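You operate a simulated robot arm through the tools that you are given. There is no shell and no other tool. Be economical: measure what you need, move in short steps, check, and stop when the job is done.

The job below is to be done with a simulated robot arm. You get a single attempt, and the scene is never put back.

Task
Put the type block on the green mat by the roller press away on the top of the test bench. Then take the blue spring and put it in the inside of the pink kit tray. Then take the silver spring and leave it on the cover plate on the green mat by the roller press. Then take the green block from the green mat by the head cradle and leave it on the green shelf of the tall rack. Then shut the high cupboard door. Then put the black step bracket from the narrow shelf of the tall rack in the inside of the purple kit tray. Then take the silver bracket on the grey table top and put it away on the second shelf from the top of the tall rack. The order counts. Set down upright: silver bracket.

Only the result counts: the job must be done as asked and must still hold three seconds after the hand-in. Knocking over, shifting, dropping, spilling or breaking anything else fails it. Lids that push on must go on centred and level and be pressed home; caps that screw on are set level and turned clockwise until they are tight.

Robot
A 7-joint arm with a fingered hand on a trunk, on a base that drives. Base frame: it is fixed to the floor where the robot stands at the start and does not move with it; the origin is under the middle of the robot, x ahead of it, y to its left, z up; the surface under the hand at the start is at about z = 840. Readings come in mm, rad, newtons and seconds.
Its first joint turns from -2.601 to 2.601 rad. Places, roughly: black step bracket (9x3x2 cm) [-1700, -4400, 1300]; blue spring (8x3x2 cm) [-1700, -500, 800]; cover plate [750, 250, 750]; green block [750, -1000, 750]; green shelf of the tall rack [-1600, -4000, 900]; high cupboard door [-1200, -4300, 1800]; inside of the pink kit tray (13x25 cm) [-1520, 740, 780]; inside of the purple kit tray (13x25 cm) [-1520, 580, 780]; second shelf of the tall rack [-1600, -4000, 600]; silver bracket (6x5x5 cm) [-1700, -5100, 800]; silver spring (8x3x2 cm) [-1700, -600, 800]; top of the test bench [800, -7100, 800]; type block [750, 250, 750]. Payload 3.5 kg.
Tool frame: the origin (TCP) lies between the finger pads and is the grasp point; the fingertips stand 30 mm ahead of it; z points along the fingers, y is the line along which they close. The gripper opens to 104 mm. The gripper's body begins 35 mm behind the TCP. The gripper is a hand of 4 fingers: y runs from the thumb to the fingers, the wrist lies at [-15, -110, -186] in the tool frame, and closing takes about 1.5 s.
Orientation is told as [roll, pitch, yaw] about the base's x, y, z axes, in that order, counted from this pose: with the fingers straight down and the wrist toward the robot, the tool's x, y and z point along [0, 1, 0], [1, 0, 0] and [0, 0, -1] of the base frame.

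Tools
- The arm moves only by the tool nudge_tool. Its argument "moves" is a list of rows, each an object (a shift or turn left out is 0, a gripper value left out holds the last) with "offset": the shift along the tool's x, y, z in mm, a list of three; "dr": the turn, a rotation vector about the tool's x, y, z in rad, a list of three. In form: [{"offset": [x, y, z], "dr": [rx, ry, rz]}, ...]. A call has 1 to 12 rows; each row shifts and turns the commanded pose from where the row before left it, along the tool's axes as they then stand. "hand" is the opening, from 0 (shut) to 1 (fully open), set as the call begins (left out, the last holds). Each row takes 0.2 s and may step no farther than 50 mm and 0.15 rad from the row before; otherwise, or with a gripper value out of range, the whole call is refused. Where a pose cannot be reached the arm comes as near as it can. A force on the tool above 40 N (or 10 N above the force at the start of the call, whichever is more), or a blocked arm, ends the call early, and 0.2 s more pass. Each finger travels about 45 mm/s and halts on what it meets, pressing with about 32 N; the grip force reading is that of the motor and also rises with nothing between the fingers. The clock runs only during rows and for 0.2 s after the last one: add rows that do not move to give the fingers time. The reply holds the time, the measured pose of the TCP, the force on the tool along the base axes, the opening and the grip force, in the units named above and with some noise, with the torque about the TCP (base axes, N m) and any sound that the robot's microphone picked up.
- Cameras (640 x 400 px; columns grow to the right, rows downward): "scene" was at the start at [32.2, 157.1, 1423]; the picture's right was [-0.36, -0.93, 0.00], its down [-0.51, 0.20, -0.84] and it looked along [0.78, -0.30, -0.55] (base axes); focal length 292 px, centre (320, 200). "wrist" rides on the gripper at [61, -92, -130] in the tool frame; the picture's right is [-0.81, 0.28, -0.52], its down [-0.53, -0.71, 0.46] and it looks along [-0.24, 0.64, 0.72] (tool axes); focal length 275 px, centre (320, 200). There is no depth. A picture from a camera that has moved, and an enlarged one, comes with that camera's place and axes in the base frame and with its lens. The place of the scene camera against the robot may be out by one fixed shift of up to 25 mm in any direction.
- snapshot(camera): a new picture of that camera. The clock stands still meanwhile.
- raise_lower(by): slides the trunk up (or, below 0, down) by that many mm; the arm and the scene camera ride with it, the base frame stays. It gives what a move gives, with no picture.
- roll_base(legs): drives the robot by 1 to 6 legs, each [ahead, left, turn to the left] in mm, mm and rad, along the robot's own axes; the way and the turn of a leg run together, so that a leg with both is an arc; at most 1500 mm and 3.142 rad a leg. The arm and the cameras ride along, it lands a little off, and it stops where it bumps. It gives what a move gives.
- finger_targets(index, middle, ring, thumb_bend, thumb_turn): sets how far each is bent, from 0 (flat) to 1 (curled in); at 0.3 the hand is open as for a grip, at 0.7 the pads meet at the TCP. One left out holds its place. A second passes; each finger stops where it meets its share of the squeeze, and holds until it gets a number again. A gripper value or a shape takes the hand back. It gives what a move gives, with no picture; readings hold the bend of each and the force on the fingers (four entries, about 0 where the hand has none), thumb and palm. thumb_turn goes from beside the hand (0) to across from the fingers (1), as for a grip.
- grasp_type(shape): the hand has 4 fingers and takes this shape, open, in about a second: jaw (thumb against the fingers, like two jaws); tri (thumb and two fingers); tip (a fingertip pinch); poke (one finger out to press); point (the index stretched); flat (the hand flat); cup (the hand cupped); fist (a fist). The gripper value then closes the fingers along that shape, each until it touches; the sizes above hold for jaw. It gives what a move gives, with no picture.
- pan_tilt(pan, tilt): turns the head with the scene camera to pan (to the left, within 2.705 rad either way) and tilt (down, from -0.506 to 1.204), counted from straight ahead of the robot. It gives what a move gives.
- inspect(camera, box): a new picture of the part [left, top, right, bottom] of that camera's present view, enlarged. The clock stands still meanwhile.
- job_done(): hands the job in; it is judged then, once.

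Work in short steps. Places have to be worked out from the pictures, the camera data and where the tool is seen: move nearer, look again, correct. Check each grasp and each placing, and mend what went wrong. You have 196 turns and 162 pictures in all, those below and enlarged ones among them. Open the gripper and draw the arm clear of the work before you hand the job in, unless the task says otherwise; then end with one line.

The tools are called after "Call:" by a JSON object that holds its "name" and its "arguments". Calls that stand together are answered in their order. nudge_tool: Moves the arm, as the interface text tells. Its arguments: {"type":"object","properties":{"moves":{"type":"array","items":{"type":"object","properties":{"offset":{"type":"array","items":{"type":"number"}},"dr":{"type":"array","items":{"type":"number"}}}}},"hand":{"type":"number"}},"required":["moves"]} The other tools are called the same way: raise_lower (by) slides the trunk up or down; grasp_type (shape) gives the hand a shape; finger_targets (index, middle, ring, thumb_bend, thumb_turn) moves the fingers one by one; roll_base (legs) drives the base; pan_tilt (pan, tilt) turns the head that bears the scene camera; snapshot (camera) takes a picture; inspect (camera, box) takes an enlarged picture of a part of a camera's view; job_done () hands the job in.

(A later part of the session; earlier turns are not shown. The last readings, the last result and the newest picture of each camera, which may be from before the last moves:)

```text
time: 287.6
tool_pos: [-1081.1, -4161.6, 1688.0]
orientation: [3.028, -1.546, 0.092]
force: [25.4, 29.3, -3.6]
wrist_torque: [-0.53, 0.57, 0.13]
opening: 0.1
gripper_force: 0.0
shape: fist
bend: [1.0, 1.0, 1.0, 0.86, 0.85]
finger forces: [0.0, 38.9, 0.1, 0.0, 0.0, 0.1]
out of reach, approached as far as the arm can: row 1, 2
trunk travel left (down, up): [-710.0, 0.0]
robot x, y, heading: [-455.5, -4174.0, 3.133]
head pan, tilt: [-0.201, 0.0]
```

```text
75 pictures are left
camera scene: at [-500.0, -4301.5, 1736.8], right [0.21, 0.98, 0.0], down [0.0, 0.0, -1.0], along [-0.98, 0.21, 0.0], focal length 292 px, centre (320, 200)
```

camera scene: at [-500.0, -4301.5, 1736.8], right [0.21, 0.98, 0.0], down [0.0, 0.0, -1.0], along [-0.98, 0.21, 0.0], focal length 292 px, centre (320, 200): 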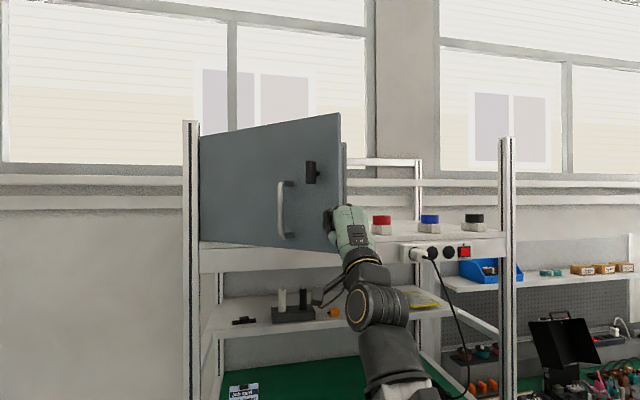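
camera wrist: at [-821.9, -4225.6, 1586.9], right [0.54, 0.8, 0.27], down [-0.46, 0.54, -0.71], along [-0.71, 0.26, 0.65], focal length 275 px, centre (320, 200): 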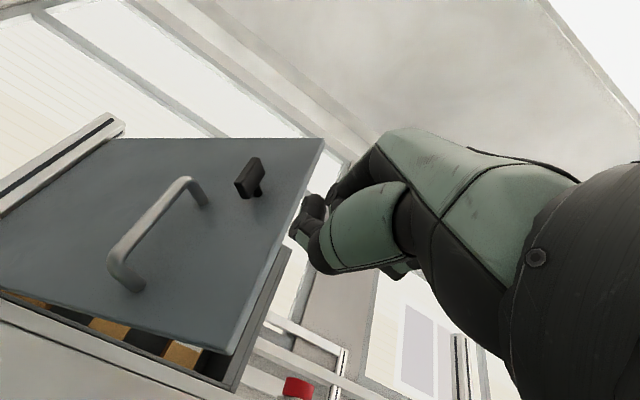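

The fist caught the door's edge end-on (force along the door). Back the base off 90 mm, strafe 50 mm left, and recheck.

Call:
{"name": "roll_base", "arguments": {"legs": [[-90, 0, 0], [0, 50, 0]]}}

Call:
{"name": "snapshot", "arguments": {"camera": "scene"}}

Call:
{"name": "snapshot", "arguments": {"camera": "wrist"}}

```text
time: 289.2
tool_pos: [-998.1, -4224.2, 1685.4]
orientation: [-2.857, -1.556, -0.301]
force: [0.0, -0.5, -0.2]
wrist_torque: [0.0, 0.05, -0.02]
opening: 0.2
gripper_force: 0.0
shape: fist
bend: [1.0, 1.0, 1.0, 0.86, 0.85]
finger forces: [0.1, 0.1, 0.1, 0.0, 0.0, 0.0]
trunk travel left (down, up): [-710.0, 0.0]
robot x, y, heading: [-366.1, -4231.2, 3.128]
head pan, tilt: [-0.201, 0.0]
```

```text
74 pictures are left
camera scene: at [-416.1, -4362.7, 1735.8], right [0.21, 0.98, 0.0], down [0.0, 0.0, -1.0], along [-0.98, 0.21, 0.0], focal length 292 px, centre (320, 200)
```

scene: 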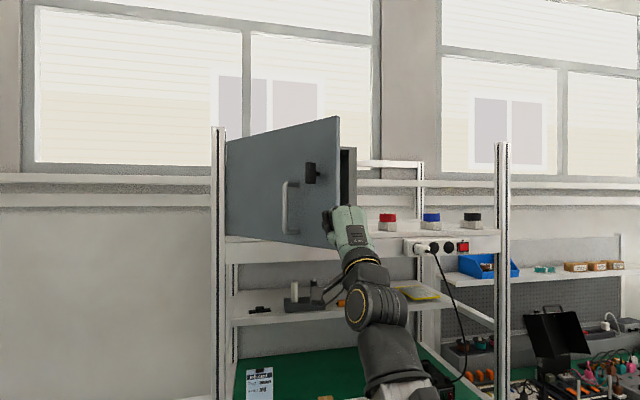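

```text
73 pictures are left
camera wrist: at [-870.7, -4287.3, 1591.2], right [0.53, 0.8, 0.27], down [-0.46, 0.54, -0.71], along [-0.71, 0.25, 0.66], focal length 275 px, centre (320, 200)
```

wrist: 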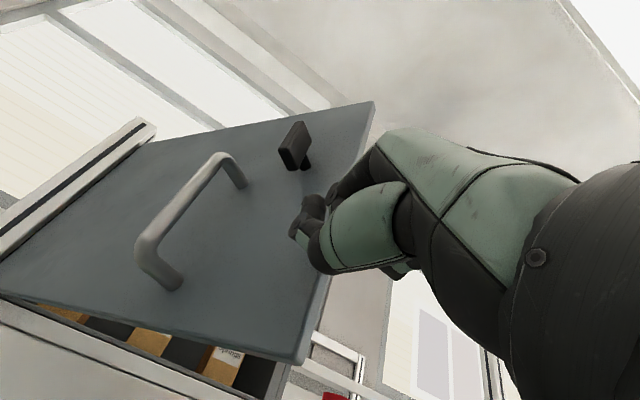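

My edge contact opened the door a little more (now ~52°, free edge (-1019,-4194)). I'll push along the door's normal from the left side instead: set base back, then bring the fist to (-1047,-4291).

Call:
{"name": "roll_base", "arguments": {"legs": [[-46, -30, 0]]}}

Call:
{"name": "nudge_tool", "arguments": {"moves": [{"offset": [33, 0, 20]}, {"offset": [33, 0, 35]}, {"offset": [32, 0, 40]}]}}

Call:
{"name": "snapshot", "arguments": {"camera": "scene"}}

```text
time: 290.1
tool_pos: [-949.5, -4192.2, 1687.1]
orientation: [-3.025, -1.557, -0.132]
force: [-0.7, 0.8, 0.3]
wrist_torque: [0.04, -0.01, 0.06]
opening: 0.0
gripper_force: 0.0
shape: fist
bend: [1.0, 1.0, 1.0, 0.86, 0.85]
finger forces: [0.1, 0.0, 0.0, 0.0, 0.0, 0.1]
trunk travel left (down, up): [-710.0, 0.0]
robot x, y, heading: [-315.4, -4196.2, 3.129]
head pan, tilt: [-0.201, 0.0]
```

```text
refused: row 3 steps farther than a row can; nothing moved
```

```text
72 pictures are left
camera scene: at [-367.0, -4329.6, 1736.2], right [0.21, 0.98, 0.0], down [0.0, 0.0, -1.0], along [-0.98, 0.21, 0.0], focal length 292 px, centre (320, 200)
```

scene: 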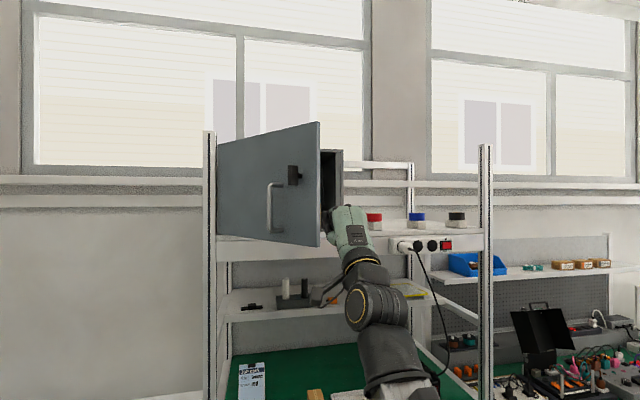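

The visible fist lies ~35 mm to +y of the TCP, so I aim further left: TCP (-1047,-4326).

Call:
{"name": "nudge_tool", "arguments": {"moves": [{"offset": [40, 0, 10]}, {"offset": [40, 0, 20]}, {"offset": [30, 0, 34]}, {"offset": [24, 0, 33]}]}}

Call:
{"name": "snapshot", "arguments": {"camera": "scene"}}

Call:
{"name": "snapshot", "arguments": {"camera": "wrist"}}

```text
time: 291.1
tool_pos: [-1049.0, -4326.6, 1686.2]
orientation: [-2.964, -1.557, -0.196]
force: [-0.7, -0.8, 0.0]
wrist_torque: [-0.02, 0.04, -0.05]
opening: 0.0
gripper_force: 0.2
shape: fist
bend: [1.0, 1.0, 1.0, 0.86, 0.85]
finger forces: [0.1, 0.0, 0.0, 0.1, 0.1, 0.1]
out of reach, approached as far as the arm can: row 1, 2
trunk travel left (down, up): [-710.0, 0.0]
robot x, y, heading: [-321.5, -4194.8, 3.134]
head pan, tilt: [-0.201, 0.0]
```

```text
71 pictures are left
camera scene: at [-368.8, -4331.0, 1736.0], right [0.21, 0.98, 0.0], down [0.0, 0.0, -1.0], along [-0.98, 0.21, 0.0], focal length 292 px, centre (320, 200)
```

scene: 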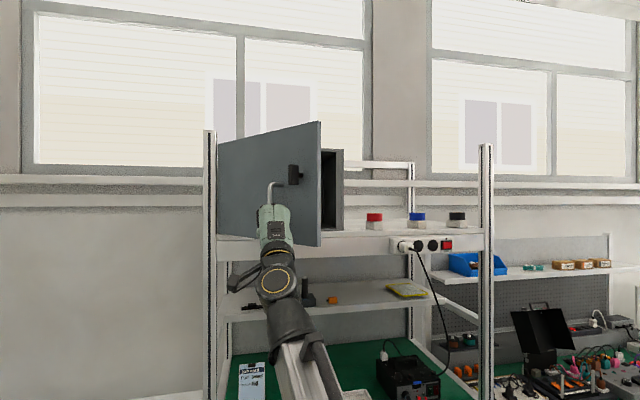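

```text
70 pictures are left
camera wrist: at [-921.7, -4388.8, 1592.9], right [0.53, 0.8, 0.27], down [-0.46, 0.54, -0.71], along [-0.71, 0.25, 0.65], focal length 275 px, centre (320, 200)
```

wrist: 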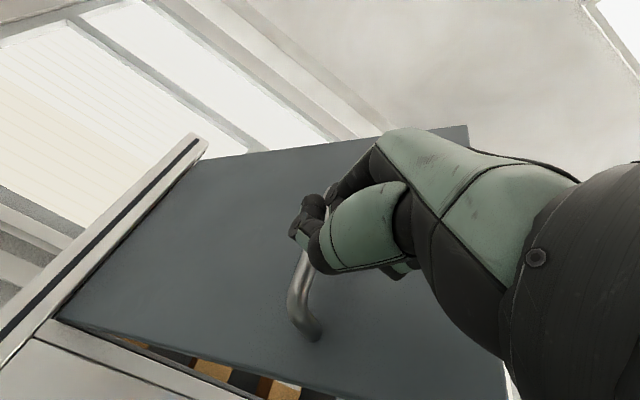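

Fist is in front of the door by the handle. Push along the door's inward normal (+y and −x) in 20 mm steps.

Call:
{"name": "nudge_tool", "arguments": {"moves": [{"offset": [-20, 0, 5]}, {"offset": [-18, 0, 9]}, {"offset": [-16, 0, 12]}, {"offset": [-16, 0, 12]}, {"offset": [-16, 0, 12]}]}}

Call:
{"name": "snapshot", "arguments": {"camera": "scene"}}

```text
time: 292.4
tool_pos: [-1099.1, -4238.0, 1687.2]
orientation: [-2.979, -1.558, -0.176]
force: [-0.2, 0.8, 0.6]
wrist_torque: [-0.01, 0.01, -0.01]
opening: 0.1
gripper_force: 0.0
shape: fist
bend: [1.0, 1.0, 1.0, 0.86, 0.85]
finger forces: [0.1, 0.0, 0.0, 0.0, 0.0, 0.0]
trunk travel left (down, up): [-710.0, 0.0]
robot x, y, heading: [-314.8, -4194.5, 3.131]
head pan, tilt: [-0.201, 0.0]
```

```text
69 pictures are left
camera scene: at [-369.2, -4330.5, 1736.1], right [0.21, 0.98, 0.0], down [0.0, 0.0, -1.0], along [-0.98, 0.21, 0.0], focal length 292 px, centre (320, 200)
```

scene: 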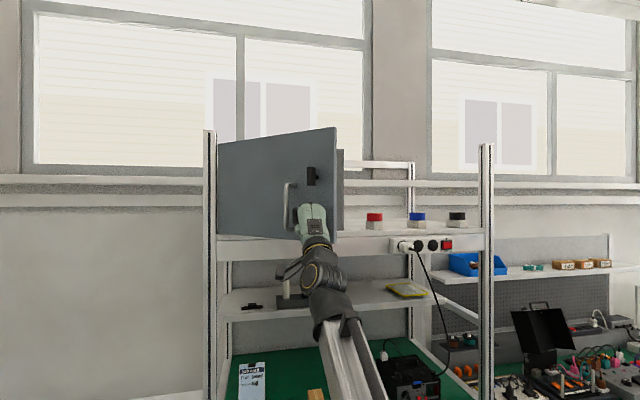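

Door is closing (≈39° now). Continue along the arc.

Call:
{"name": "nudge_tool", "arguments": {"moves": [{"offset": [-19, 0, 24]}, {"offset": [-19, 0, 24]}, {"offset": [-15, 0, 26]}, {"offset": [-15, 0, 26]}, {"offset": [-10, 0, 29]}, {"offset": [-10, 0, 29]}]}}

Call:
{"name": "snapshot", "arguments": {"camera": "scene"}}

```text
time: 293.8
tool_pos: [-1251.7, -4143.2, 1696.6]
orientation: [1.535, -1.425, 1.589]
force: [-0.2, 1.0, 0.9]
wrist_torque: [0.02, -0.02, 0.01]
opening: 0.0
gripper_force: 0.1
shape: fist
bend: [1.0, 1.0, 1.0, 0.86, 0.85]
finger forces: [0.0, 0.0, 0.0, 0.0, 0.0, 0.1]
out of reach, approached as far as the arm can: row 2, 3, 4, 5
trunk travel left (down, up): [-710.0, 0.0]
robot x, y, heading: [-318.6, -4199.7, 3.132]
head pan, tilt: [-0.201, 0.0]
```

```text
68 pictures are left
camera scene: at [-369.8, -4330.4, 1736.1], right [0.21, 0.98, 0.0], down [0.0, 0.0, -1.0], along [-0.98, 0.21, 0.0], focal length 292 px, centre (320, 200)
```

scene: 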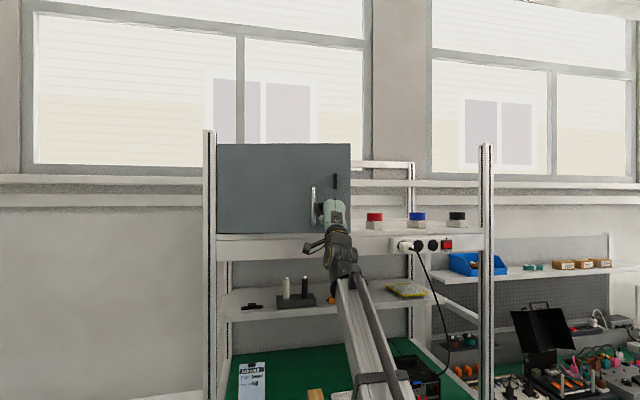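

Door seems shut. Zoom in to check for a gap.

Call:
{"name": "inspect", "arguments": {"camera": "scene", "box": [200, 130, 376, 240]}}

```text
3.64 times, centred on (288, 185) of scene
camera zoom: at [-369.8, -4330.4, 1736.1], right [0.21, 0.98, 0.0], down [0.0, 0.0, -1.0], along [-0.98, 0.21, 0.0], focal length 1061 px, centre (436, 254)
```

zoom: 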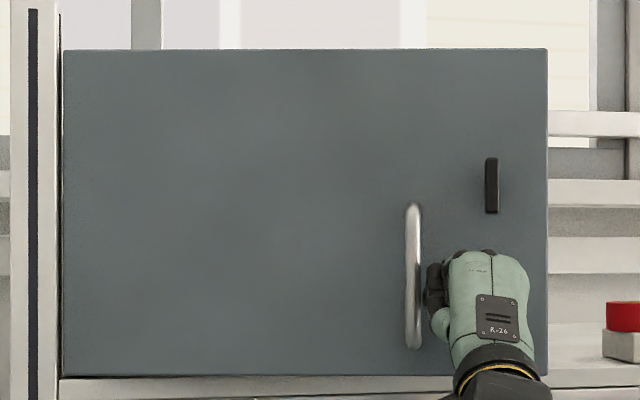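

Essentially closed; press it home to be sure: base 60 mm ahead then small arm steps to contact.

Call:
{"name": "roll_base", "arguments": {"legs": [[45, 0, 0]]}}

Call:
{"name": "nudge_tool", "arguments": {"moves": [{"offset": [0, 0, 10]}, {"offset": [0, 0, 10]}, {"offset": [0, 0, 10]}, {"offset": [0, 0, 10]}]}}

```text
time: 294.7
tool_pos: [-1299.5, -4145.0, 1694.9]
orientation: [1.521, -1.427, 1.601]
force: [0.1, -1.0, -0.2]
wrist_torque: [0.03, 0.05, 0.02]
opening: 0.0
gripper_force: 0.0
shape: fist
bend: [1.0, 1.0, 1.0, 0.86, 0.85]
finger forces: [0.1, 0.0, 0.0, 0.0, 0.0, 0.0]
trunk travel left (down, up): [-710.0, 0.0]
robot x, y, heading: [-364.4, -4195.7, 3.127]
head pan, tilt: [-0.201, 0.0]
```

```text
time: 295.4
tool_pos: [-1313.2, -4144.2, 1701.0]
orientation: [1.581, -1.424, 1.538]
force: [24.6, 1.3, -6.2]
wrist_torque: [0.1, 0.05, 0.46]
opening: 96.0
gripper_force: 0.1
shape: fist
bend: [1.0, 1.0, 1.0, 0.91, 0.84]
finger forces: [0.0, 0.0, 0.1, 0.1, 27.6, 0.1]
trunk travel left (down, up): [-710.0, 0.0]
robot x, y, heading: [-362.0, -4197.6, 3.132]
head pan, tilt: [-0.201, 0.0]
stopped in row 3: the force on the tool passed its limit at 46 N (the readings are from after the stop); the commanded pose is now the measured one
```

Door pressed shut with 46 N. Back off and look at it and at the narrow shelf.

Call:
{"name": "roll_base", "arguments": {"legs": [[-250, 0, 0]]}}

Call:
{"name": "pan_tilt", "arguments": {"pan": 0.1, "tilt": 0.2}}

Call:
{"name": "snapshot", "arguments": {"camera": "scene"}}

Call:
{"name": "inspect", "arguments": {"camera": "scene", "box": [160, 190, 320, 290]}}

```text
time: 297.3
tool_pos: [-1071.6, -4150.0, 1699.1]
orientation: [1.553, -1.424, 1.573]
force: [0.3, 0.3, 1.2]
wrist_torque: [0.0, -0.02, 0.02]
opening: 0.0
gripper_force: 0.1
shape: fist
bend: [1.0, 1.0, 1.0, 0.86, 0.85]
finger forces: [0.0, 0.1, 0.0, 0.0, 0.0, 0.0]
trunk travel left (down, up): [-710.0, 0.0]
robot x, y, heading: [-115.4, -4201.7, 3.138]
head pan, tilt: [-0.201, 0.0]
```

```text
time: 298.1
tool_pos: [-1073.0, -4149.4, 1697.0]
orientation: [1.547, -1.425, 1.579]
force: [0.0, 0.0, -1.2]
wrist_torque: [-0.01, 0.0, -0.01]
opening: 0.0
gripper_force: 0.1
shape: fist
bend: [1.0, 1.0, 1.0, 0.86, 0.85]
finger forces: [0.2, 0.1, 0.1, 0.0, 0.0, 0.0]
trunk travel left (down, up): [-710.0, 0.0]
robot x, y, heading: [-114.3, -4198.5, 3.136]
head pan, tilt: [0.099, 0.201]
```

```text
66 pictures are left
camera scene: at [-171.4, -4359.5, 1717.7], right [-0.09, 1.0, 0.0], down [0.2, 0.02, -0.98], along [-0.98, -0.09, -0.2], focal length 292 px, centre (320, 200)
```

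scene: 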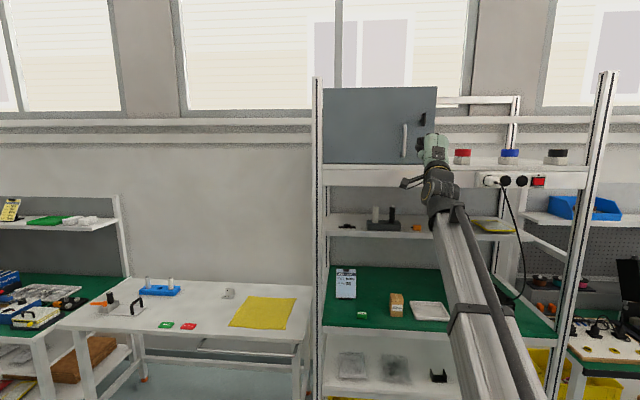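

```text
4.00 times, centred on (240, 240) of scene
camera zoom: at [-171.4, -4359.5, 1717.7], right [-0.09, 1.0, 0.0], down [0.2, 0.02, -0.98], along [-0.98, -0.09, -0.2], focal length 1167 px, centre (640, 40)
```

zoom: 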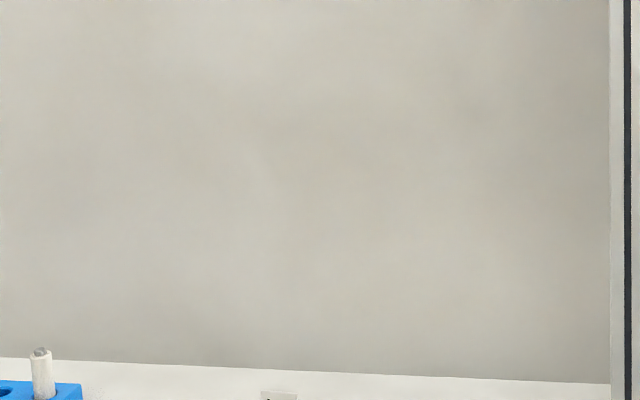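

Door is shut. The black bracket is near (-1646,-4353,1280) on a shelf at z≈1266 whose front edge is x≈-1589, with the top shelf underside at ≈1538 — I'll approach with the tool tilted ~28° from vertical. First lower the hand and reorient.

Call:
{"name": "nudge_tool", "arguments": {"moves": [{"dr": [0, 0, -0.145]}, {"offset": [0, -48, 0]}, {"offset": [0, -48, 0]}, {"offset": [0, -48, 0]}, {"offset": [0, -48, 0]}, {"offset": [0, -48, 0]}, {"offset": [0, -48, 0]}, {"offset": [0, -48, 0]}]}}

Call:
{"name": "nudge_tool", "arguments": {"moves": [{"dr": [0.135, 0, 0]}, {"dr": [0.135, 0, 0]}, {"dr": [0.135, 0, 0]}, {"dr": [0.135, 0, 0]}, {"dr": [0.135, 0, 0]}, {"dr": [0.135, 0, 0]}, {"dr": [0.135, 0, 0]}, {"dr": [0.135, 0, 0]}]}}

Call:
{"name": "grasp_type", "arguments": {"shape": "tri"}}

```text
time: 299.9
tool_pos: [-1063.5, -4214.4, 1380.3]
orientation: [1.434, -1.394, 1.682]
force: [0.3, -0.3, 0.4]
wrist_torque: [-0.03, 0.01, -0.02]
opening: 0.0
gripper_force: 0.0
shape: fist
bend: [1.0, 1.0, 1.0, 0.86, 0.85]
finger forces: [0.1, 0.0, 0.0, 0.1, 0.0, 0.0]
out of reach, approached as far as the arm can: row 1, 2, 5, 6, 7, 8
trunk travel left (down, up): [-710.0, 0.0]
robot x, y, heading: [-118.5, -4202.4, 3.132]
head pan, tilt: [0.099, 0.201]
```

```text
time: 301.7
tool_pos: [-1067.3, -4173.9, 1385.2]
orientation: [0.231, -0.7, 2.802]
force: [0.3, 0.2, -0.2]
wrist_torque: [0.01, -0.03, 0.0]
opening: 0.0
gripper_force: 0.1
shape: fist
bend: [1.0, 1.0, 1.0, 0.86, 0.85]
finger forces: [0.0, 0.0, 0.0, 0.0, 0.0, 0.0]
out of reach, approached as far as the arm can: row 4, 5, 6
trunk travel left (down, up): [-710.0, 0.0]
robot x, y, heading: [-116.3, -4201.4, 3.138]
head pan, tilt: [0.099, 0.201]
```

```text
time: 302.6
tool_pos: [-1067.4, -4175.5, 1385.6]
orientation: [0.233, -0.704, 2.8]
force: [0.2, -0.7, -0.1]
wrist_torque: [-0.01, -0.03, -0.03]
opening: 104.0
gripper_force: 0.1
shape: tri
bend: [0.3, 0.3, 0.99, 0.3, 0.97]
finger forces: [0.0, 0.0, 0.1, 0.1, 0.0, 0.0]
trunk travel left (down, up): [-710.0, 0.0]
robot x, y, heading: [-115.0, -4198.0, 3.137]
head pan, tilt: [0.099, 0.201]
```

Reach limited the reorientation. Retract the hand 200 mm toward the robot and correct the orientation to a clean 28° tilt.

Call:
{"name": "nudge_tool", "arguments": {"moves": [{"offset": [-7.4, -28.8, -26.8]}, {"offset": [-7.4, -28.8, -26.8]}, {"offset": [-7.4, -28.8, -26.8]}, {"offset": [-7.4, -28.8, -26.8]}, {"offset": [-7.4, -28.8, -26.8]}, {"dr": [0.081, -0.013, -0.085]}, {"dr": [0.081, -0.013, -0.085]}, {"dr": [0.081, -0.013, -0.085]}, {}]}}

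Call:
{"name": "snapshot", "arguments": {"camera": "wrist"}}

```text
time: 304.6
tool_pos: [-867.5, -4174.4, 1384.9]
orientation: [0.001, -0.486, 3.14]
force: [0.1, 0.4, 0.8]
wrist_torque: [0.02, -0.01, -0.05]
opening: 103.8
gripper_force: 0.2
shape: tri
bend: [0.3, 0.3, 0.99, 0.3, 0.97]
finger forces: [0.1, 0.0, 0.0, 0.1, 0.1, 0.0]
trunk travel left (down, up): [-710.0, 0.0]
robot x, y, heading: [-122.0, -4198.8, 3.138]
head pan, tilt: [0.099, 0.201]
```

```text
64 pictures are left
camera wrist: at [-725.9, -4235.5, 1457.8], right [0.0, 0.81, 0.59], down [0.42, 0.53, -0.74], along [-0.91, 0.25, -0.34], focal length 275 px, centre (320, 200)
```

wrist: 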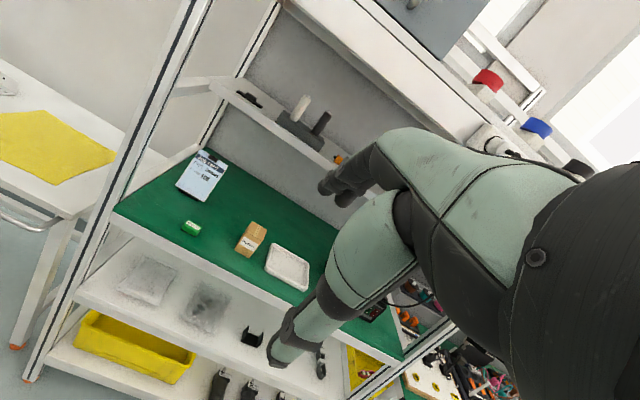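

Clean 28° tilt achieved. Bracket ≈(-1646,-4366,1274). Lower the trunk 55 mm (to pass under the top shelf), strafe left 190 and go ahead 600, then look.

Call:
{"name": "raise_lower", "arguments": {"by": -55}}

Call:
{"name": "roll_base", "arguments": {"legs": [[0, 188, 0], [570, 0, 0]]}}

Call:
{"name": "snapshot", "arguments": {"camera": "wrist"}}

Call:
{"name": "snapshot", "arguments": {"camera": "scene"}}

```text
time: 305.5
tool_pos: [-868.0, -4174.7, 1330.4]
orientation: [-0.002, -0.486, 3.14]
force: [0.1, 0.0, 0.3]
wrist_torque: [-0.02, 0.0, -0.01]
opening: 104.0
gripper_force: 0.0
shape: tri
bend: [0.3, 0.3, 0.99, 0.3, 0.97]
finger forces: [0.0, 0.0, 0.0, 0.1, 0.1, 0.1]
trunk travel left (down, up): [-655.0, 55.0]
robot x, y, heading: [-115.3, -4199.3, 3.137]
head pan, tilt: [0.099, 0.201]
```

```text
time: 309.9
tool_pos: [-1431.1, -4355.1, 1330.0]
orientation: [-0.001, -0.486, 3.134]
force: [-0.5, -1.0, 0.1]
wrist_torque: [-0.02, 0.01, 0.03]
opening: 104.0
gripper_force: 0.2
shape: tri
bend: [0.3, 0.3, 0.99, 0.3, 0.97]
finger forces: [0.1, 0.1, 0.1, 0.0, 0.0, 0.1]
trunk travel left (down, up): [-655.0, 55.0]
robot x, y, heading: [-678.3, -4384.9, 3.132]
head pan, tilt: [0.099, 0.201]
```

```text
63 pictures are left
camera wrist: at [-1290.1, -4415.8, 1402.4], right [0.01, 0.81, 0.59], down [0.42, 0.53, -0.74], along [-0.91, 0.25, -0.34], focal length 275 px, centre (320, 200)
```

wrist: 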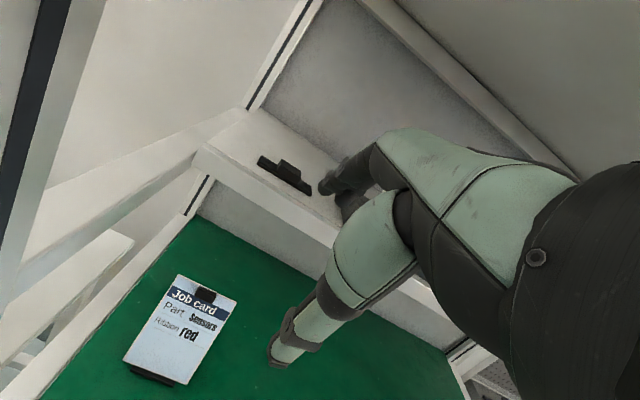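

```text
62 pictures are left
camera scene: at [-736.5, -4542.9, 1662.6], right [-0.09, 1.0, 0.0], down [0.2, 0.02, -0.98], along [-0.98, -0.09, -0.2], focal length 292 px, centre (320, 200)
```

scene: 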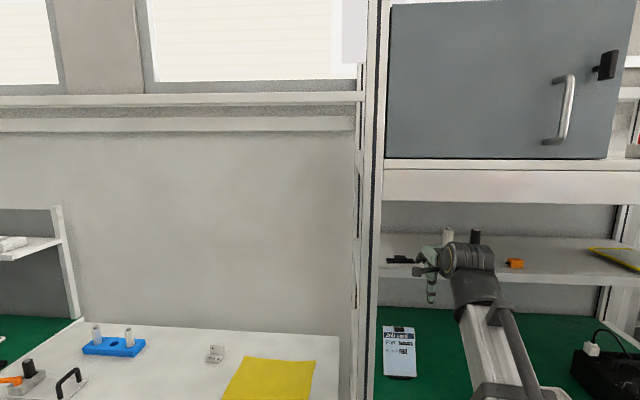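

Call:
{"name": "inspect", "arguments": {"camera": "wrist", "box": [220, 125, 380, 225]}}

Call:
{"name": "inspect", "arguments": {"camera": "scene", "box": [370, 200, 530, 300]}}

```text
4.00 times, centred on (300, 175) of wrist
camera zoom: at [-1290.1, -4415.8, 1402.4], right [0.01, 0.81, 0.59], down [0.42, 0.53, -0.74], along [-0.91, 0.25, -0.34], focal length 1101 px, centre (400, 300)
```

zoom: 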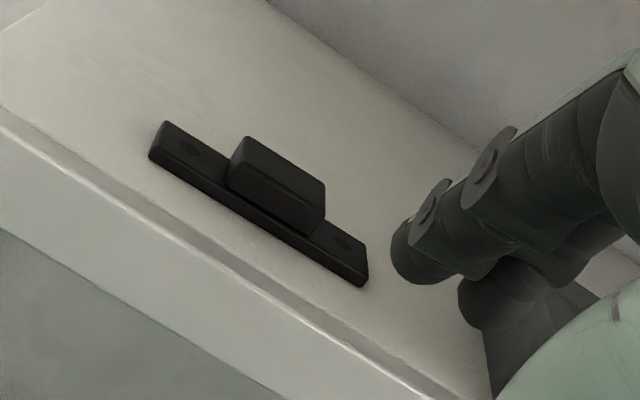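

```text
4.00 times, centred on (450, 250) of scene
camera zoom: at [-736.5, -4542.9, 1662.6], right [-0.09, 1.0, 0.0], down [0.2, 0.02, -0.98], along [-0.98, -0.09, -0.2], focal length 1167 px, centre (-200, 0)
```

zoom: 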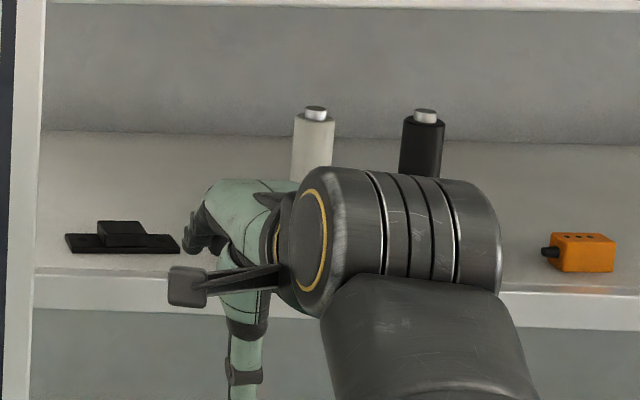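

The bracket is a hat-shaped plate with a raised middle (≈40 mm) — I'll grip that. Its depth is uncertain, so narrow the grip, raise 12 mm, and advance 110 mm for another look.

Call:
{"name": "raise_lower", "arguments": {"by": 12}}

Call:
{"name": "nudge_tool", "arguments": {"hand": 0.62, "moves": [{}, {}, {}, {}]}}

Call:
{"name": "roll_base", "arguments": {"legs": [[110, 0, 0]]}}

Call:
{"name": "snapshot", "arguments": {"camera": "wrist"}}

Call:
{"name": "snapshot", "arguments": {"camera": "scene"}}

```text
time: 310.5
tool_pos: [-1431.5, -4353.3, 1342.6]
orientation: [0.0, -0.488, 3.133]
force: [-0.4, -0.2, 0.1]
wrist_torque: [0.0, 0.0, 0.01]
opening: 103.7
gripper_force: 0.1
shape: tri
bend: [0.3, 0.3, 0.99, 0.3, 0.97]
finger forces: [0.0, 0.0, 0.0, 0.0, 0.0, 0.1]
trunk travel left (down, up): [-667.0, 43.0]
robot x, y, heading: [-685.7, -4381.7, 3.132]
head pan, tilt: [0.099, 0.201]
```

```text
time: 311.5
tool_pos: [-1430.0, -4354.6, 1343.1]
orientation: [-0.001, -0.487, 3.134]
force: [-0.1, 0.4, -0.1]
wrist_torque: [0.03, 0.0, -0.03]
opening: 64.8
gripper_force: 0.1
shape: tri
bend: [0.73, 0.4, 0.99, 0.63, 1.0]
finger forces: [0.1, 0.0, 0.1, 0.1, 0.0, 0.0]
trunk travel left (down, up): [-667.0, 43.0]
robot x, y, heading: [-679.1, -4383.1, 3.136]
head pan, tilt: [0.099, 0.201]
```

```text
time: 312.7
tool_pos: [-1544.8, -4350.7, 1341.7]
orientation: [-0.001, -0.487, 3.132]
force: [-0.7, 0.0, -0.7]
wrist_torque: [-0.02, -0.01, 0.0]
opening: 65.0
gripper_force: 0.1
shape: tri
bend: [0.73, 0.4, 0.99, 0.63, 1.0]
finger forces: [0.1, 0.0, 0.0, 0.0, 0.0, 0.1]
trunk travel left (down, up): [-667.0, 43.0]
robot x, y, heading: [-791.8, -4383.5, 3.129]
head pan, tilt: [0.099, 0.201]
```

```text
59 pictures are left
camera wrist: at [-1403.1, -4412.8, 1413.9], right [0.01, 0.81, 0.59], down [0.42, 0.53, -0.74], along [-0.91, 0.25, -0.34], focal length 275 px, centre (320, 200)
```

wrist: 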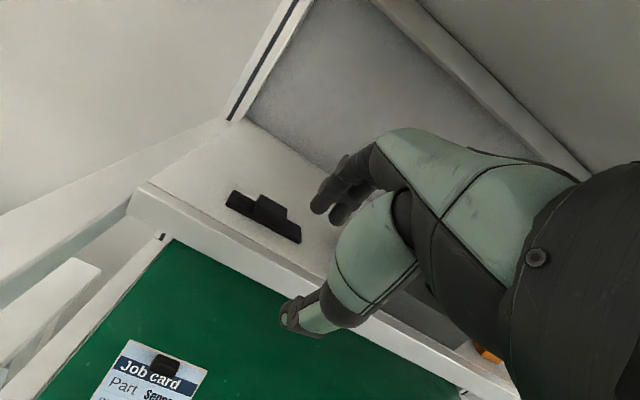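

```text
58 pictures are left
camera scene: at [-850.0, -4541.3, 1674.5], right [-0.09, 1.0, 0.0], down [0.2, 0.02, -0.98], along [-0.98, -0.08, -0.2], focal length 292 px, centre (320, 200)
```

scene: 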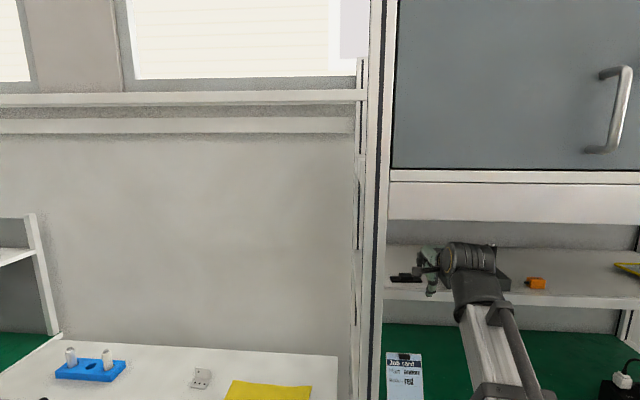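

Triangulation fixes the raised part's top at (-1686,-4374,1268); shelf z≈1248, front edge x≈-1636. A smaller tilt (13°) suits the grip: lower 35 mm, reduce tilt, shift left 26, then advance.

Call:
{"name": "raise_lower", "arguments": {"by": -33}}

Call:
{"name": "nudge_tool", "arguments": {"moves": [{"offset": [26, 0, 0]}, {"dr": [0.13, 0, 0]}, {"dr": [0.13, 0, 0]}]}}

Call:
{"name": "roll_base", "arguments": {"legs": [[80, 0, 0]]}}

Call:
{"name": "snapshot", "arguments": {"camera": "wrist"}}

Call:
{"name": "snapshot", "arguments": {"camera": "scene"}}

```text
time: 313.5
tool_pos: [-1541.2, -4350.5, 1309.0]
orientation: [-0.002, -0.486, 3.13]
force: [0.9, 0.2, -0.1]
wrist_torque: [0.0, 0.0, 0.02]
opening: 64.9
gripper_force: 0.0
shape: tri
bend: [0.73, 0.4, 0.99, 0.63, 1.0]
finger forces: [0.0, 0.0, 0.0, 0.0, 0.0, 0.1]
trunk travel left (down, up): [-634.0, 76.0]
robot x, y, heading: [-793.8, -4383.1, 3.127]
head pan, tilt: [0.099, 0.201]
```

```text
time: 314.3
tool_pos: [-1543.9, -4377.1, 1309.1]
orientation: [-0.001, -0.226, 3.13]
force: [-0.6, -0.4, 0.0]
wrist_torque: [-0.04, 0.02, 0.03]
opening: 65.0
gripper_force: 0.0
shape: tri
bend: [0.73, 0.4, 0.99, 0.63, 1.0]
finger forces: [0.0, 0.0, 0.0, 0.0, 0.0, 0.0]
trunk travel left (down, up): [-634.0, 76.0]
robot x, y, heading: [-792.8, -4380.9, 3.128]
head pan, tilt: [0.099, 0.201]
```

```text
time: 315.3
tool_pos: [-1624.1, -4375.3, 1308.2]
orientation: [0.0, -0.227, 3.131]
force: [-0.3, 0.2, 0.3]
wrist_torque: [-0.03, 0.0, 0.01]
opening: 64.7
gripper_force: 0.1
shape: tri
bend: [0.73, 0.4, 0.99, 0.63, 1.0]
finger forces: [0.1, 0.0, 0.1, 0.1, 0.1, 0.0]
trunk travel left (down, up): [-634.0, 76.0]
robot x, y, heading: [-872.1, -4381.2, 3.129]
head pan, tilt: [0.099, 0.201]
```

```text
57 pictures are left
camera wrist: at [-1507.5, -4437.9, 1415.0], right [-0.14, 0.81, 0.57], down [0.6, 0.53, -0.6], along [-0.79, 0.25, -0.56], focal length 275 px, centre (320, 200)
```

wrist: 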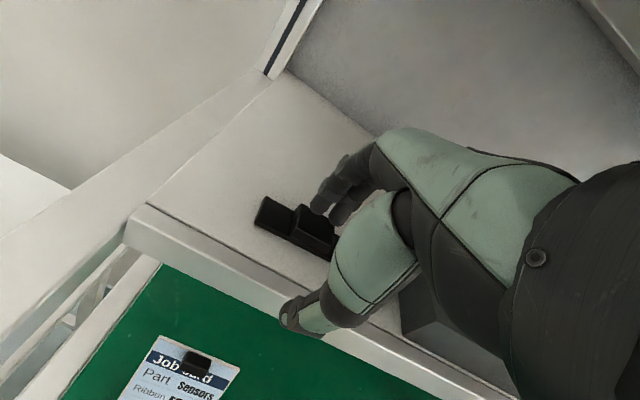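

```text
56 pictures are left
camera scene: at [-930.2, -4540.3, 1641.5], right [-0.09, 1.0, 0.0], down [0.2, 0.02, -0.98], along [-0.98, -0.08, -0.2], focal length 292 px, centre (320, 200)
```

scene: 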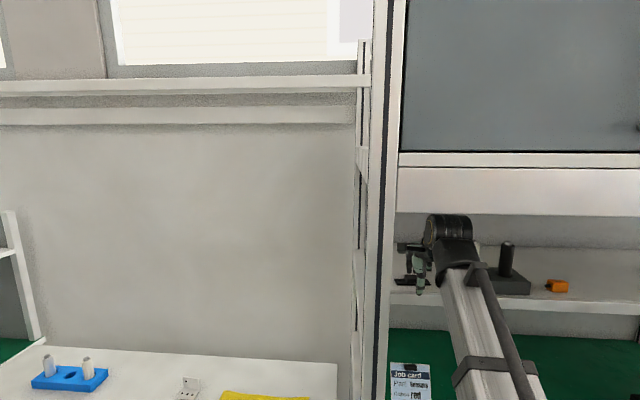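

Bracket spans x −1659…−1696, centre y≈−4372. Move 50 mm in at this height, then check before lowering.

Call:
{"name": "nudge_tool", "arguments": {"moves": [{"offset": [0, 24.35, 5.6]}, {"offset": [0, 24.35, 5.6]}]}}

Call:
{"name": "inspect", "arguments": {"camera": "wrist", "box": [200, 150, 440, 300]}}

```text
time: 315.9
tool_pos: [-1674.7, -4376.7, 1308.5]
orientation: [-0.001, -0.227, 3.131]
force: [0.3, 0.8, 0.5]
wrist_torque: [0.03, -0.02, 0.01]
opening: 64.7
gripper_force: 0.0
shape: tri
bend: [0.73, 0.4, 0.99, 0.63, 1.0]
finger forces: [0.0, 0.0, 0.0, 0.1, 0.0, 0.0]
trunk travel left (down, up): [-634.0, 76.0]
robot x, y, heading: [-869.8, -4379.5, 3.13]
head pan, tilt: [0.099, 0.201]
```

```text
2.67 times, centred on (320, 225) of wrist
camera zoom: at [-1557.5, -4438.3, 1416.0], right [-0.14, 0.81, 0.57], down [0.6, 0.53, -0.6], along [-0.79, 0.25, -0.56], focal length 734 px, centre (320, 133)
```

zoom: 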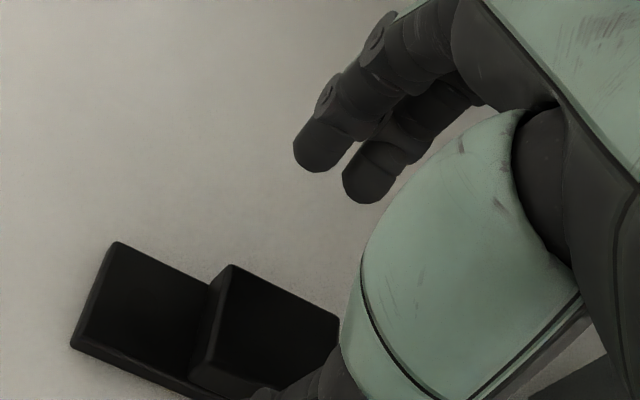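

Bracket's raised part centre refined to (-1676,-4370). Adjust +5 mm x, +3 mm y and lower 22 mm in steps.

Call:
{"name": "nudge_tool", "arguments": {"moves": [{"offset": [-3, -4.9, 6]}, {"offset": [0, -1.6, 5.5]}, {"offset": [0, -1.6, 5]}, {"offset": [0, -1.2, 4]}]}}

Call:
{"name": "inspect", "arguments": {"camera": "wrist", "box": [200, 150, 440, 300]}}

```text
time: 316.8
tool_pos: [-1669.6, -4372.7, 1300.0]
orientation: [0.001, -0.244, 3.13]
force: [3.7, -0.5, 27.4]
wrist_torque: [-0.05, -1.17, 0.06]
opening: 62.5
gripper_force: 0.2
shape: tri
bend: [0.73, 0.4, 0.99, 0.67, 1.0]
finger forces: [0.0, 0.1, 0.1, 0.0, 27.6, 0.0]
trunk travel left (down, up): [-634.0, 76.0]
robot x, y, heading: [-872.5, -4378.5, 3.127]
head pan, tilt: [0.099, 0.201]
stopped in row 4: the force on the tool passed its limit at 44 N (the readings are from after the stop); the commanded pose is now the measured one
```

```text
2.67 times, centred on (320, 225) of wrist
camera zoom: at [-1550.1, -4435.0, 1404.1], right [-0.13, 0.81, 0.57], down [0.59, 0.53, -0.61], along [-0.8, 0.25, -0.55], focal length 734 px, centre (320, 133)
```

zoom: 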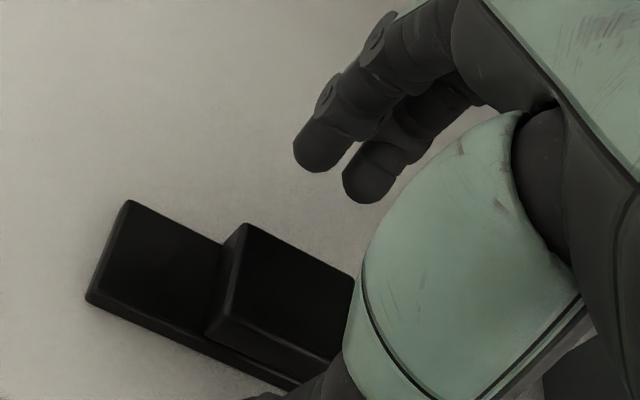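

Thumb touched the shelf at TCP z=1300 because of the tilt; the fingers would ride too high. Lift 8 mm, reduce the tilt to ~3° (wrist clearance under the top shelf is still ≈25 mm), and recheck.

Call:
{"name": "nudge_tool", "arguments": {"moves": [{"offset": [0, 2, -8]}, {"dr": [0.097, 0, 0]}, {"dr": [0.097, 0, 0]}, {}]}}

Call:
{"name": "snapshot", "arguments": {"camera": "wrist"}}

Call:
{"name": "snapshot", "arguments": {"camera": "scene"}}

```text
time: 317.8
tool_pos: [-1670.7, -4373.3, 1302.7]
orientation: [0.001, -0.04, 3.131]
force: [0.0, 0.7, -0.5]
wrist_torque: [0.01, -0.01, 0.0]
opening: 64.2
gripper_force: 0.0
shape: tri
bend: [0.73, 0.4, 0.99, 0.64, 1.0]
finger forces: [0.0, 0.1, 0.1, 0.0, 0.0, 0.0]
trunk travel left (down, up): [-634.0, 76.0]
robot x, y, heading: [-874.2, -4385.1, 3.128]
head pan, tilt: [0.099, 0.201]
```

```text
53 pictures are left
camera wrist: at [-1575.4, -4434.9, 1429.6], right [-0.25, 0.81, 0.53], down [0.7, 0.53, -0.48], along [-0.67, 0.25, -0.7], focal length 275 px, centre (320, 200)
```

wrist: 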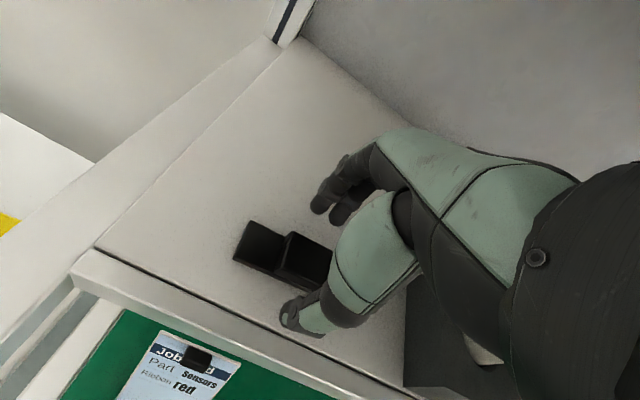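

```text
52 pictures are left
camera scene: at [-928.5, -4540.3, 1641.6], right [-0.09, 1.0, 0.0], down [0.2, 0.02, -0.98], along [-0.98, -0.08, -0.2], focal length 292 px, centre (320, 200)
```

scene: 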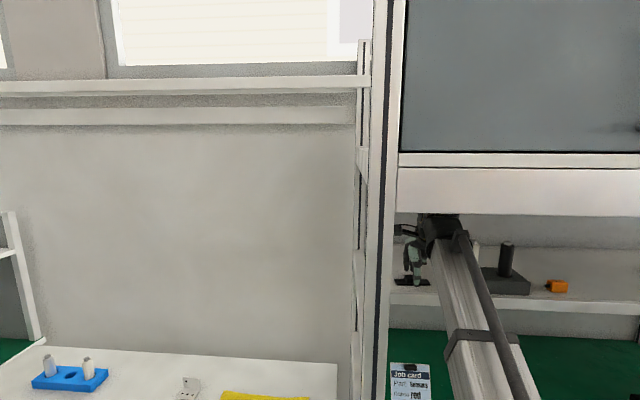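

Clear. Shift −4 mm (tool y), lower 9 mm in small steps, then close.

Call:
{"name": "nudge_tool", "arguments": {"moves": [{"offset": [0, -4, 3]}, {"offset": [0, 0, 3]}, {"offset": [0, 0, 2]}, {"offset": [0, 0, 2]}]}}

Call:
{"name": "nudge_tool", "arguments": {"hand": 0, "moves": [{}, {}, {}, {}, {}, {}, {}]}}

Call:
{"name": "inspect", "arguments": {"camera": "wrist", "box": [200, 150, 440, 300]}}

```text
time: 318.8
tool_pos: [-1667.2, -4373.0, 1292.6]
orientation: [0.001, -0.041, 3.13]
force: [-0.3, 0.4, 0.5]
wrist_torque: [0.02, -0.01, 0.02]
opening: 64.4
gripper_force: 0.1
shape: tri
bend: [0.73, 0.4, 0.99, 0.64, 1.0]
finger forces: [0.0, 0.0, 0.1, 0.0, 0.0, 0.0]
trunk travel left (down, up): [-634.0, 76.0]
robot x, y, heading: [-871.4, -4382.1, 3.131]
head pan, tilt: [0.099, 0.201]
```

```text
time: 320.4
tool_pos: [-1666.6, -4373.4, 1293.7]
orientation: [0.0, -0.041, 3.13]
force: [0.0, 0.3, 0.5]
wrist_torque: [0.0, -0.03, 0.0]
opening: 24.7
gripper_force: 31.7
shape: tri
bend: [0.74, 0.57, 1.0, 0.74, 1.0]
finger forces: [14.7, 14.0, 0.0, 0.0, 28.5, 0.0]
trunk travel left (down, up): [-634.0, 76.0]
robot x, y, heading: [-870.5, -4383.9, 3.127]
head pan, tilt: [0.099, 0.201]
```

```text
2.67 times, centred on (320, 225) of wrist
camera zoom: at [-1571.7, -4434.6, 1419.7], right [-0.25, 0.81, 0.53], down [0.7, 0.53, -0.48], along [-0.67, 0.25, -0.7], focal length 734 px, centre (320, 133)
```

zoom: 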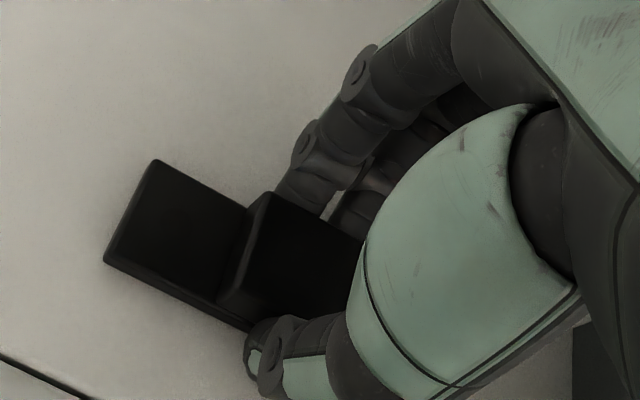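

Firm grip. Lift 14 mm, verify, and back the base out.

Call:
{"name": "nudge_tool", "arguments": {"moves": [{"offset": [0, 0, -4]}, {"offset": [0, 0, -5]}, {"offset": [0, 0, -5]}]}}

Call:
{"name": "roll_base", "arguments": {"legs": [[-450, 0, 0]]}}

Call:
{"name": "snapshot", "arguments": {"camera": "wrist"}}

Call:
{"name": "snapshot", "arguments": {"camera": "scene"}}

```text
time: 321.2
tool_pos: [-1667.3, -4372.4, 1306.0]
orientation: [0.002, -0.04, 3.131]
force: [-0.6, -0.2, -1.2]
wrist_torque: [-0.02, 0.04, 0.04]
opening: 24.7
gripper_force: 31.7
shape: tri
bend: [0.74, 0.57, 1.0, 0.74, 1.0]
finger forces: [14.6, 14.0, 0.0, 0.0, 28.6, 0.0]
trunk travel left (down, up): [-634.0, 76.0]
robot x, y, heading: [-869.6, -4381.2, 3.125]
head pan, tilt: [0.099, 0.201]
```

```text
time: 323.9
tool_pos: [-1222.9, -4377.8, 1306.6]
orientation: [0.001, -0.041, 3.13]
force: [-0.2, -0.3, -1.9]
wrist_torque: [0.03, 0.0, 0.0]
opening: 24.7
gripper_force: 31.6
shape: tri
bend: [0.74, 0.57, 1.0, 0.74, 1.0]
finger forces: [14.7, 14.0, 0.0, 0.0, 28.7, 0.0]
trunk travel left (down, up): [-634.0, 76.0]
robot x, y, heading: [-424.1, -4388.3, 3.122]
head pan, tilt: [0.099, 0.201]
```

```text
50 pictures are left
camera wrist: at [-1126.9, -4438.9, 1433.4], right [-0.24, 0.81, 0.53], down [0.7, 0.52, -0.48], along [-0.67, 0.25, -0.7], focal length 275 px, centre (320, 200)
```

wrist: 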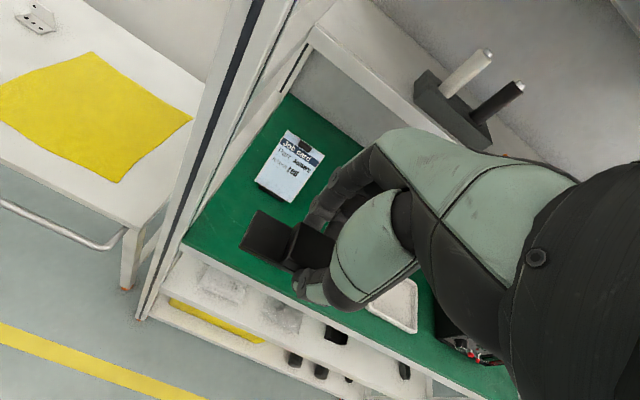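

```text
49 pictures are left
camera scene: at [-484.8, -4546.5, 1641.6], right [-0.08, 1.0, 0.0], down [0.2, 0.02, -0.98], along [-0.98, -0.08, -0.2], focal length 292 px, centre (320, 200)
```

scene: 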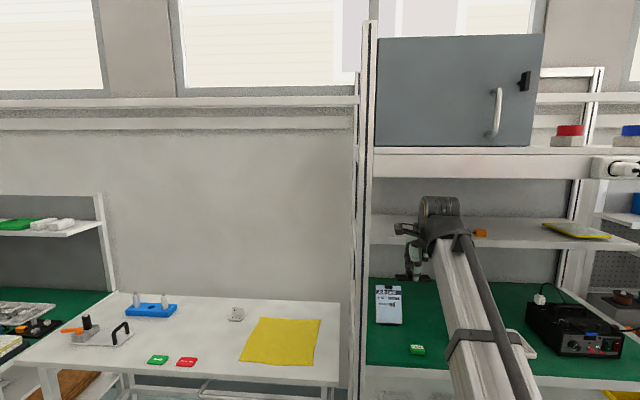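

Bracket held. Turn right and drive up the aisle to the tray table.

Call:
{"name": "roll_base", "arguments": {"legs": [[150, 0, 0], [0, 0, -1.551], [1500, 0, 0], [1500, 0, 0]]}}

```text
time: 343.2
tool_pos: [-499.3, -591.1, 1305.2]
orientation: [0.003, -0.04, 1.54]
force: [0.4, 0.3, -0.8]
wrist_torque: [-0.04, 0.0, -0.02]
opening: 24.4
gripper_force: 31.7
shape: tri
bend: [0.74, 0.57, 1.0, 0.74, 1.0]
finger forces: [14.5, 13.8, 0.0, 0.1, 28.3, 0.0]
trunk travel left (down, up): [-634.0, 76.0]
robot x, y, heading: [-521.3, -1387.6, 1.539]
head pan, tilt: [0.099, 0.201]
```

Continue 1.98 m north and turn left to face the tray table.

Call:
{"name": "roll_base", "arguments": {"legs": [[1500, 0, 0.03], [480, 0, 0], [0, 0, 1.571]]}}

Call:
{"name": "pan_tilt", "arguments": {"pan": 0.0, "tilt": 0.6}}

Call:
{"name": "nudge_tool", "arguments": {"moves": [{"dr": [0, 0, 0.1428]}, {"dr": [0, 0, 0.1428]}, {"dr": [0, 0, 0.1428]}, {"dr": [0, 0, 0.1428]}, {"dr": [0, 0, 0.1428]}, {"dr": [0, 0, 0.1428]}, {"dr": [0, 0, 0.1428]}, {"dr": [0, 0, 0.1428]}, {"dr": [0, 0, 0.1428]}, {"dr": [0, 0, 0.1428]}, {"dr": [0, 0, 0.1428]}]}}

Call:
{"name": "snapshot", "arguments": {"camera": "scene"}}

```text
time: 356.8
tool_pos: [-1266.4, 570.2, 1306.1]
orientation: [0.003, -0.04, 3.136]
force: [-0.5, -0.9, -0.9]
wrist_torque: [-0.01, -0.02, 0.01]
opening: 24.2
gripper_force: 31.9
shape: tri
bend: [0.74, 0.57, 1.0, 0.75, 1.0]
finger forces: [14.4, 13.7, 0.0, 0.1, 28.1, 0.0]
trunk travel left (down, up): [-634.0, 76.0]
robot x, y, heading: [-474.1, 566.1, 3.131]
head pan, tilt: [0.099, 0.201]
```

```text
time: 357.6
tool_pos: [-1268.0, 571.4, 1307.0]
orientation: [0.002, -0.042, 3.137]
force: [0.1, 0.1, -1.4]
wrist_torque: [0.0, 0.01, 0.01]
opening: 23.9
gripper_force: 31.7
shape: tri
bend: [0.74, 0.57, 1.0, 0.75, 1.0]
finger forces: [14.2, 13.7, 0.0, 0.0, 28.0, 0.0]
trunk travel left (down, up): [-634.0, 76.0]
robot x, y, heading: [-470.5, 567.6, 3.129]
head pan, tilt: [0.0, 0.6]
```

```text
time: 360.0
tool_pos: [-1266.5, 569.0, 1306.3]
orientation: [0.042, 0.002, 1.564]
force: [-0.3, 0.2, -0.8]
wrist_torque: [-0.02, 0.01, 0.0]
opening: 24.2
gripper_force: 32.2
shape: tri
bend: [0.74, 0.57, 1.0, 0.75, 1.0]
finger forces: [14.4, 13.7, 0.0, 0.0, 27.9, 0.0]
trunk travel left (down, up): [-634.0, 76.0]
robot x, y, heading: [-468.5, 563.4, 3.135]
head pan, tilt: [0.0, 0.6]
```

```text
48 pictures are left
camera scene: at [-523.1, 415.3, 1604.8], right [0.01, 1.0, 0.0], down [0.57, 0.0, -0.82], along [-0.82, 0.01, -0.57], focal length 292 px, centre (320, 200)
```

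scene: 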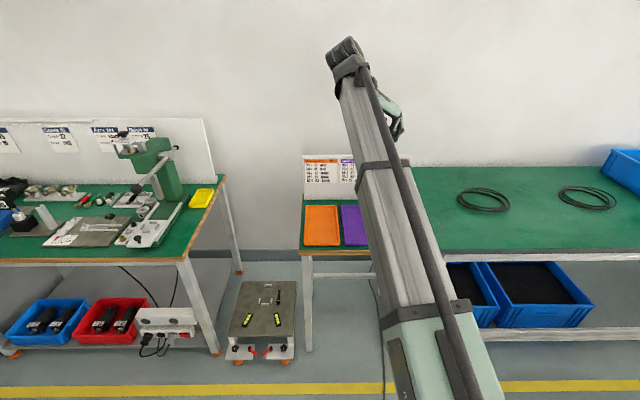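

Drive 250 forward over the purple tray and look.

Call:
{"name": "roll_base", "arguments": {"legs": [[252, 0, 0]]}}

Call:
{"name": "raise_lower", "arguments": {"by": -250}}

Call:
{"name": "snapshot", "arguments": {"camera": "wrist"}}

```text
time: 361.9
tool_pos: [-1523.3, 572.6, 1305.4]
orientation: [0.039, 0.001, 1.564]
force: [-0.1, -0.8, -1.6]
wrist_torque: [-0.01, 0.02, -0.04]
opening: 24.2
gripper_force: 31.8
shape: tri
bend: [0.74, 0.57, 1.0, 0.75, 1.0]
finger forces: [14.4, 13.8, 0.1, 0.0, 28.0, 0.0]
trunk travel left (down, up): [-634.0, 76.0]
robot x, y, heading: [-725.8, 567.4, 3.133]
head pan, tilt: [0.0, 0.6]
```

```text
time: 364.4
tool_pos: [-1521.9, 572.8, 1056.2]
orientation: [0.04, 0.002, 1.563]
force: [0.0, 0.0, -1.0]
wrist_torque: [-0.02, 0.01, 0.01]
opening: 24.1
gripper_force: 31.9
shape: tri
bend: [0.74, 0.57, 1.0, 0.75, 1.0]
finger forces: [14.4, 13.7, 0.0, 0.0, 28.1, 0.1]
trunk travel left (down, up): [-384.0, 326.0]
robot x, y, heading: [-729.8, 568.5, 3.134]
head pan, tilt: [0.0, 0.6]
```

```text
47 pictures are left
camera wrist: at [-1579.0, 482.7, 1188.8], right [0.83, 0.27, 0.48], down [0.51, -0.72, -0.48], along [0.22, 0.64, -0.73], focal length 275 px, centre (320, 200)
```

wrist: 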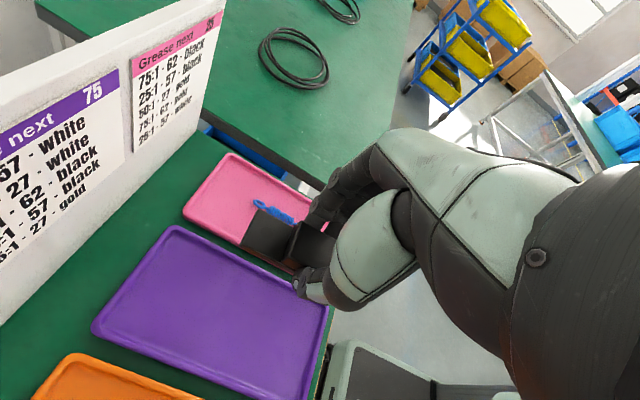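

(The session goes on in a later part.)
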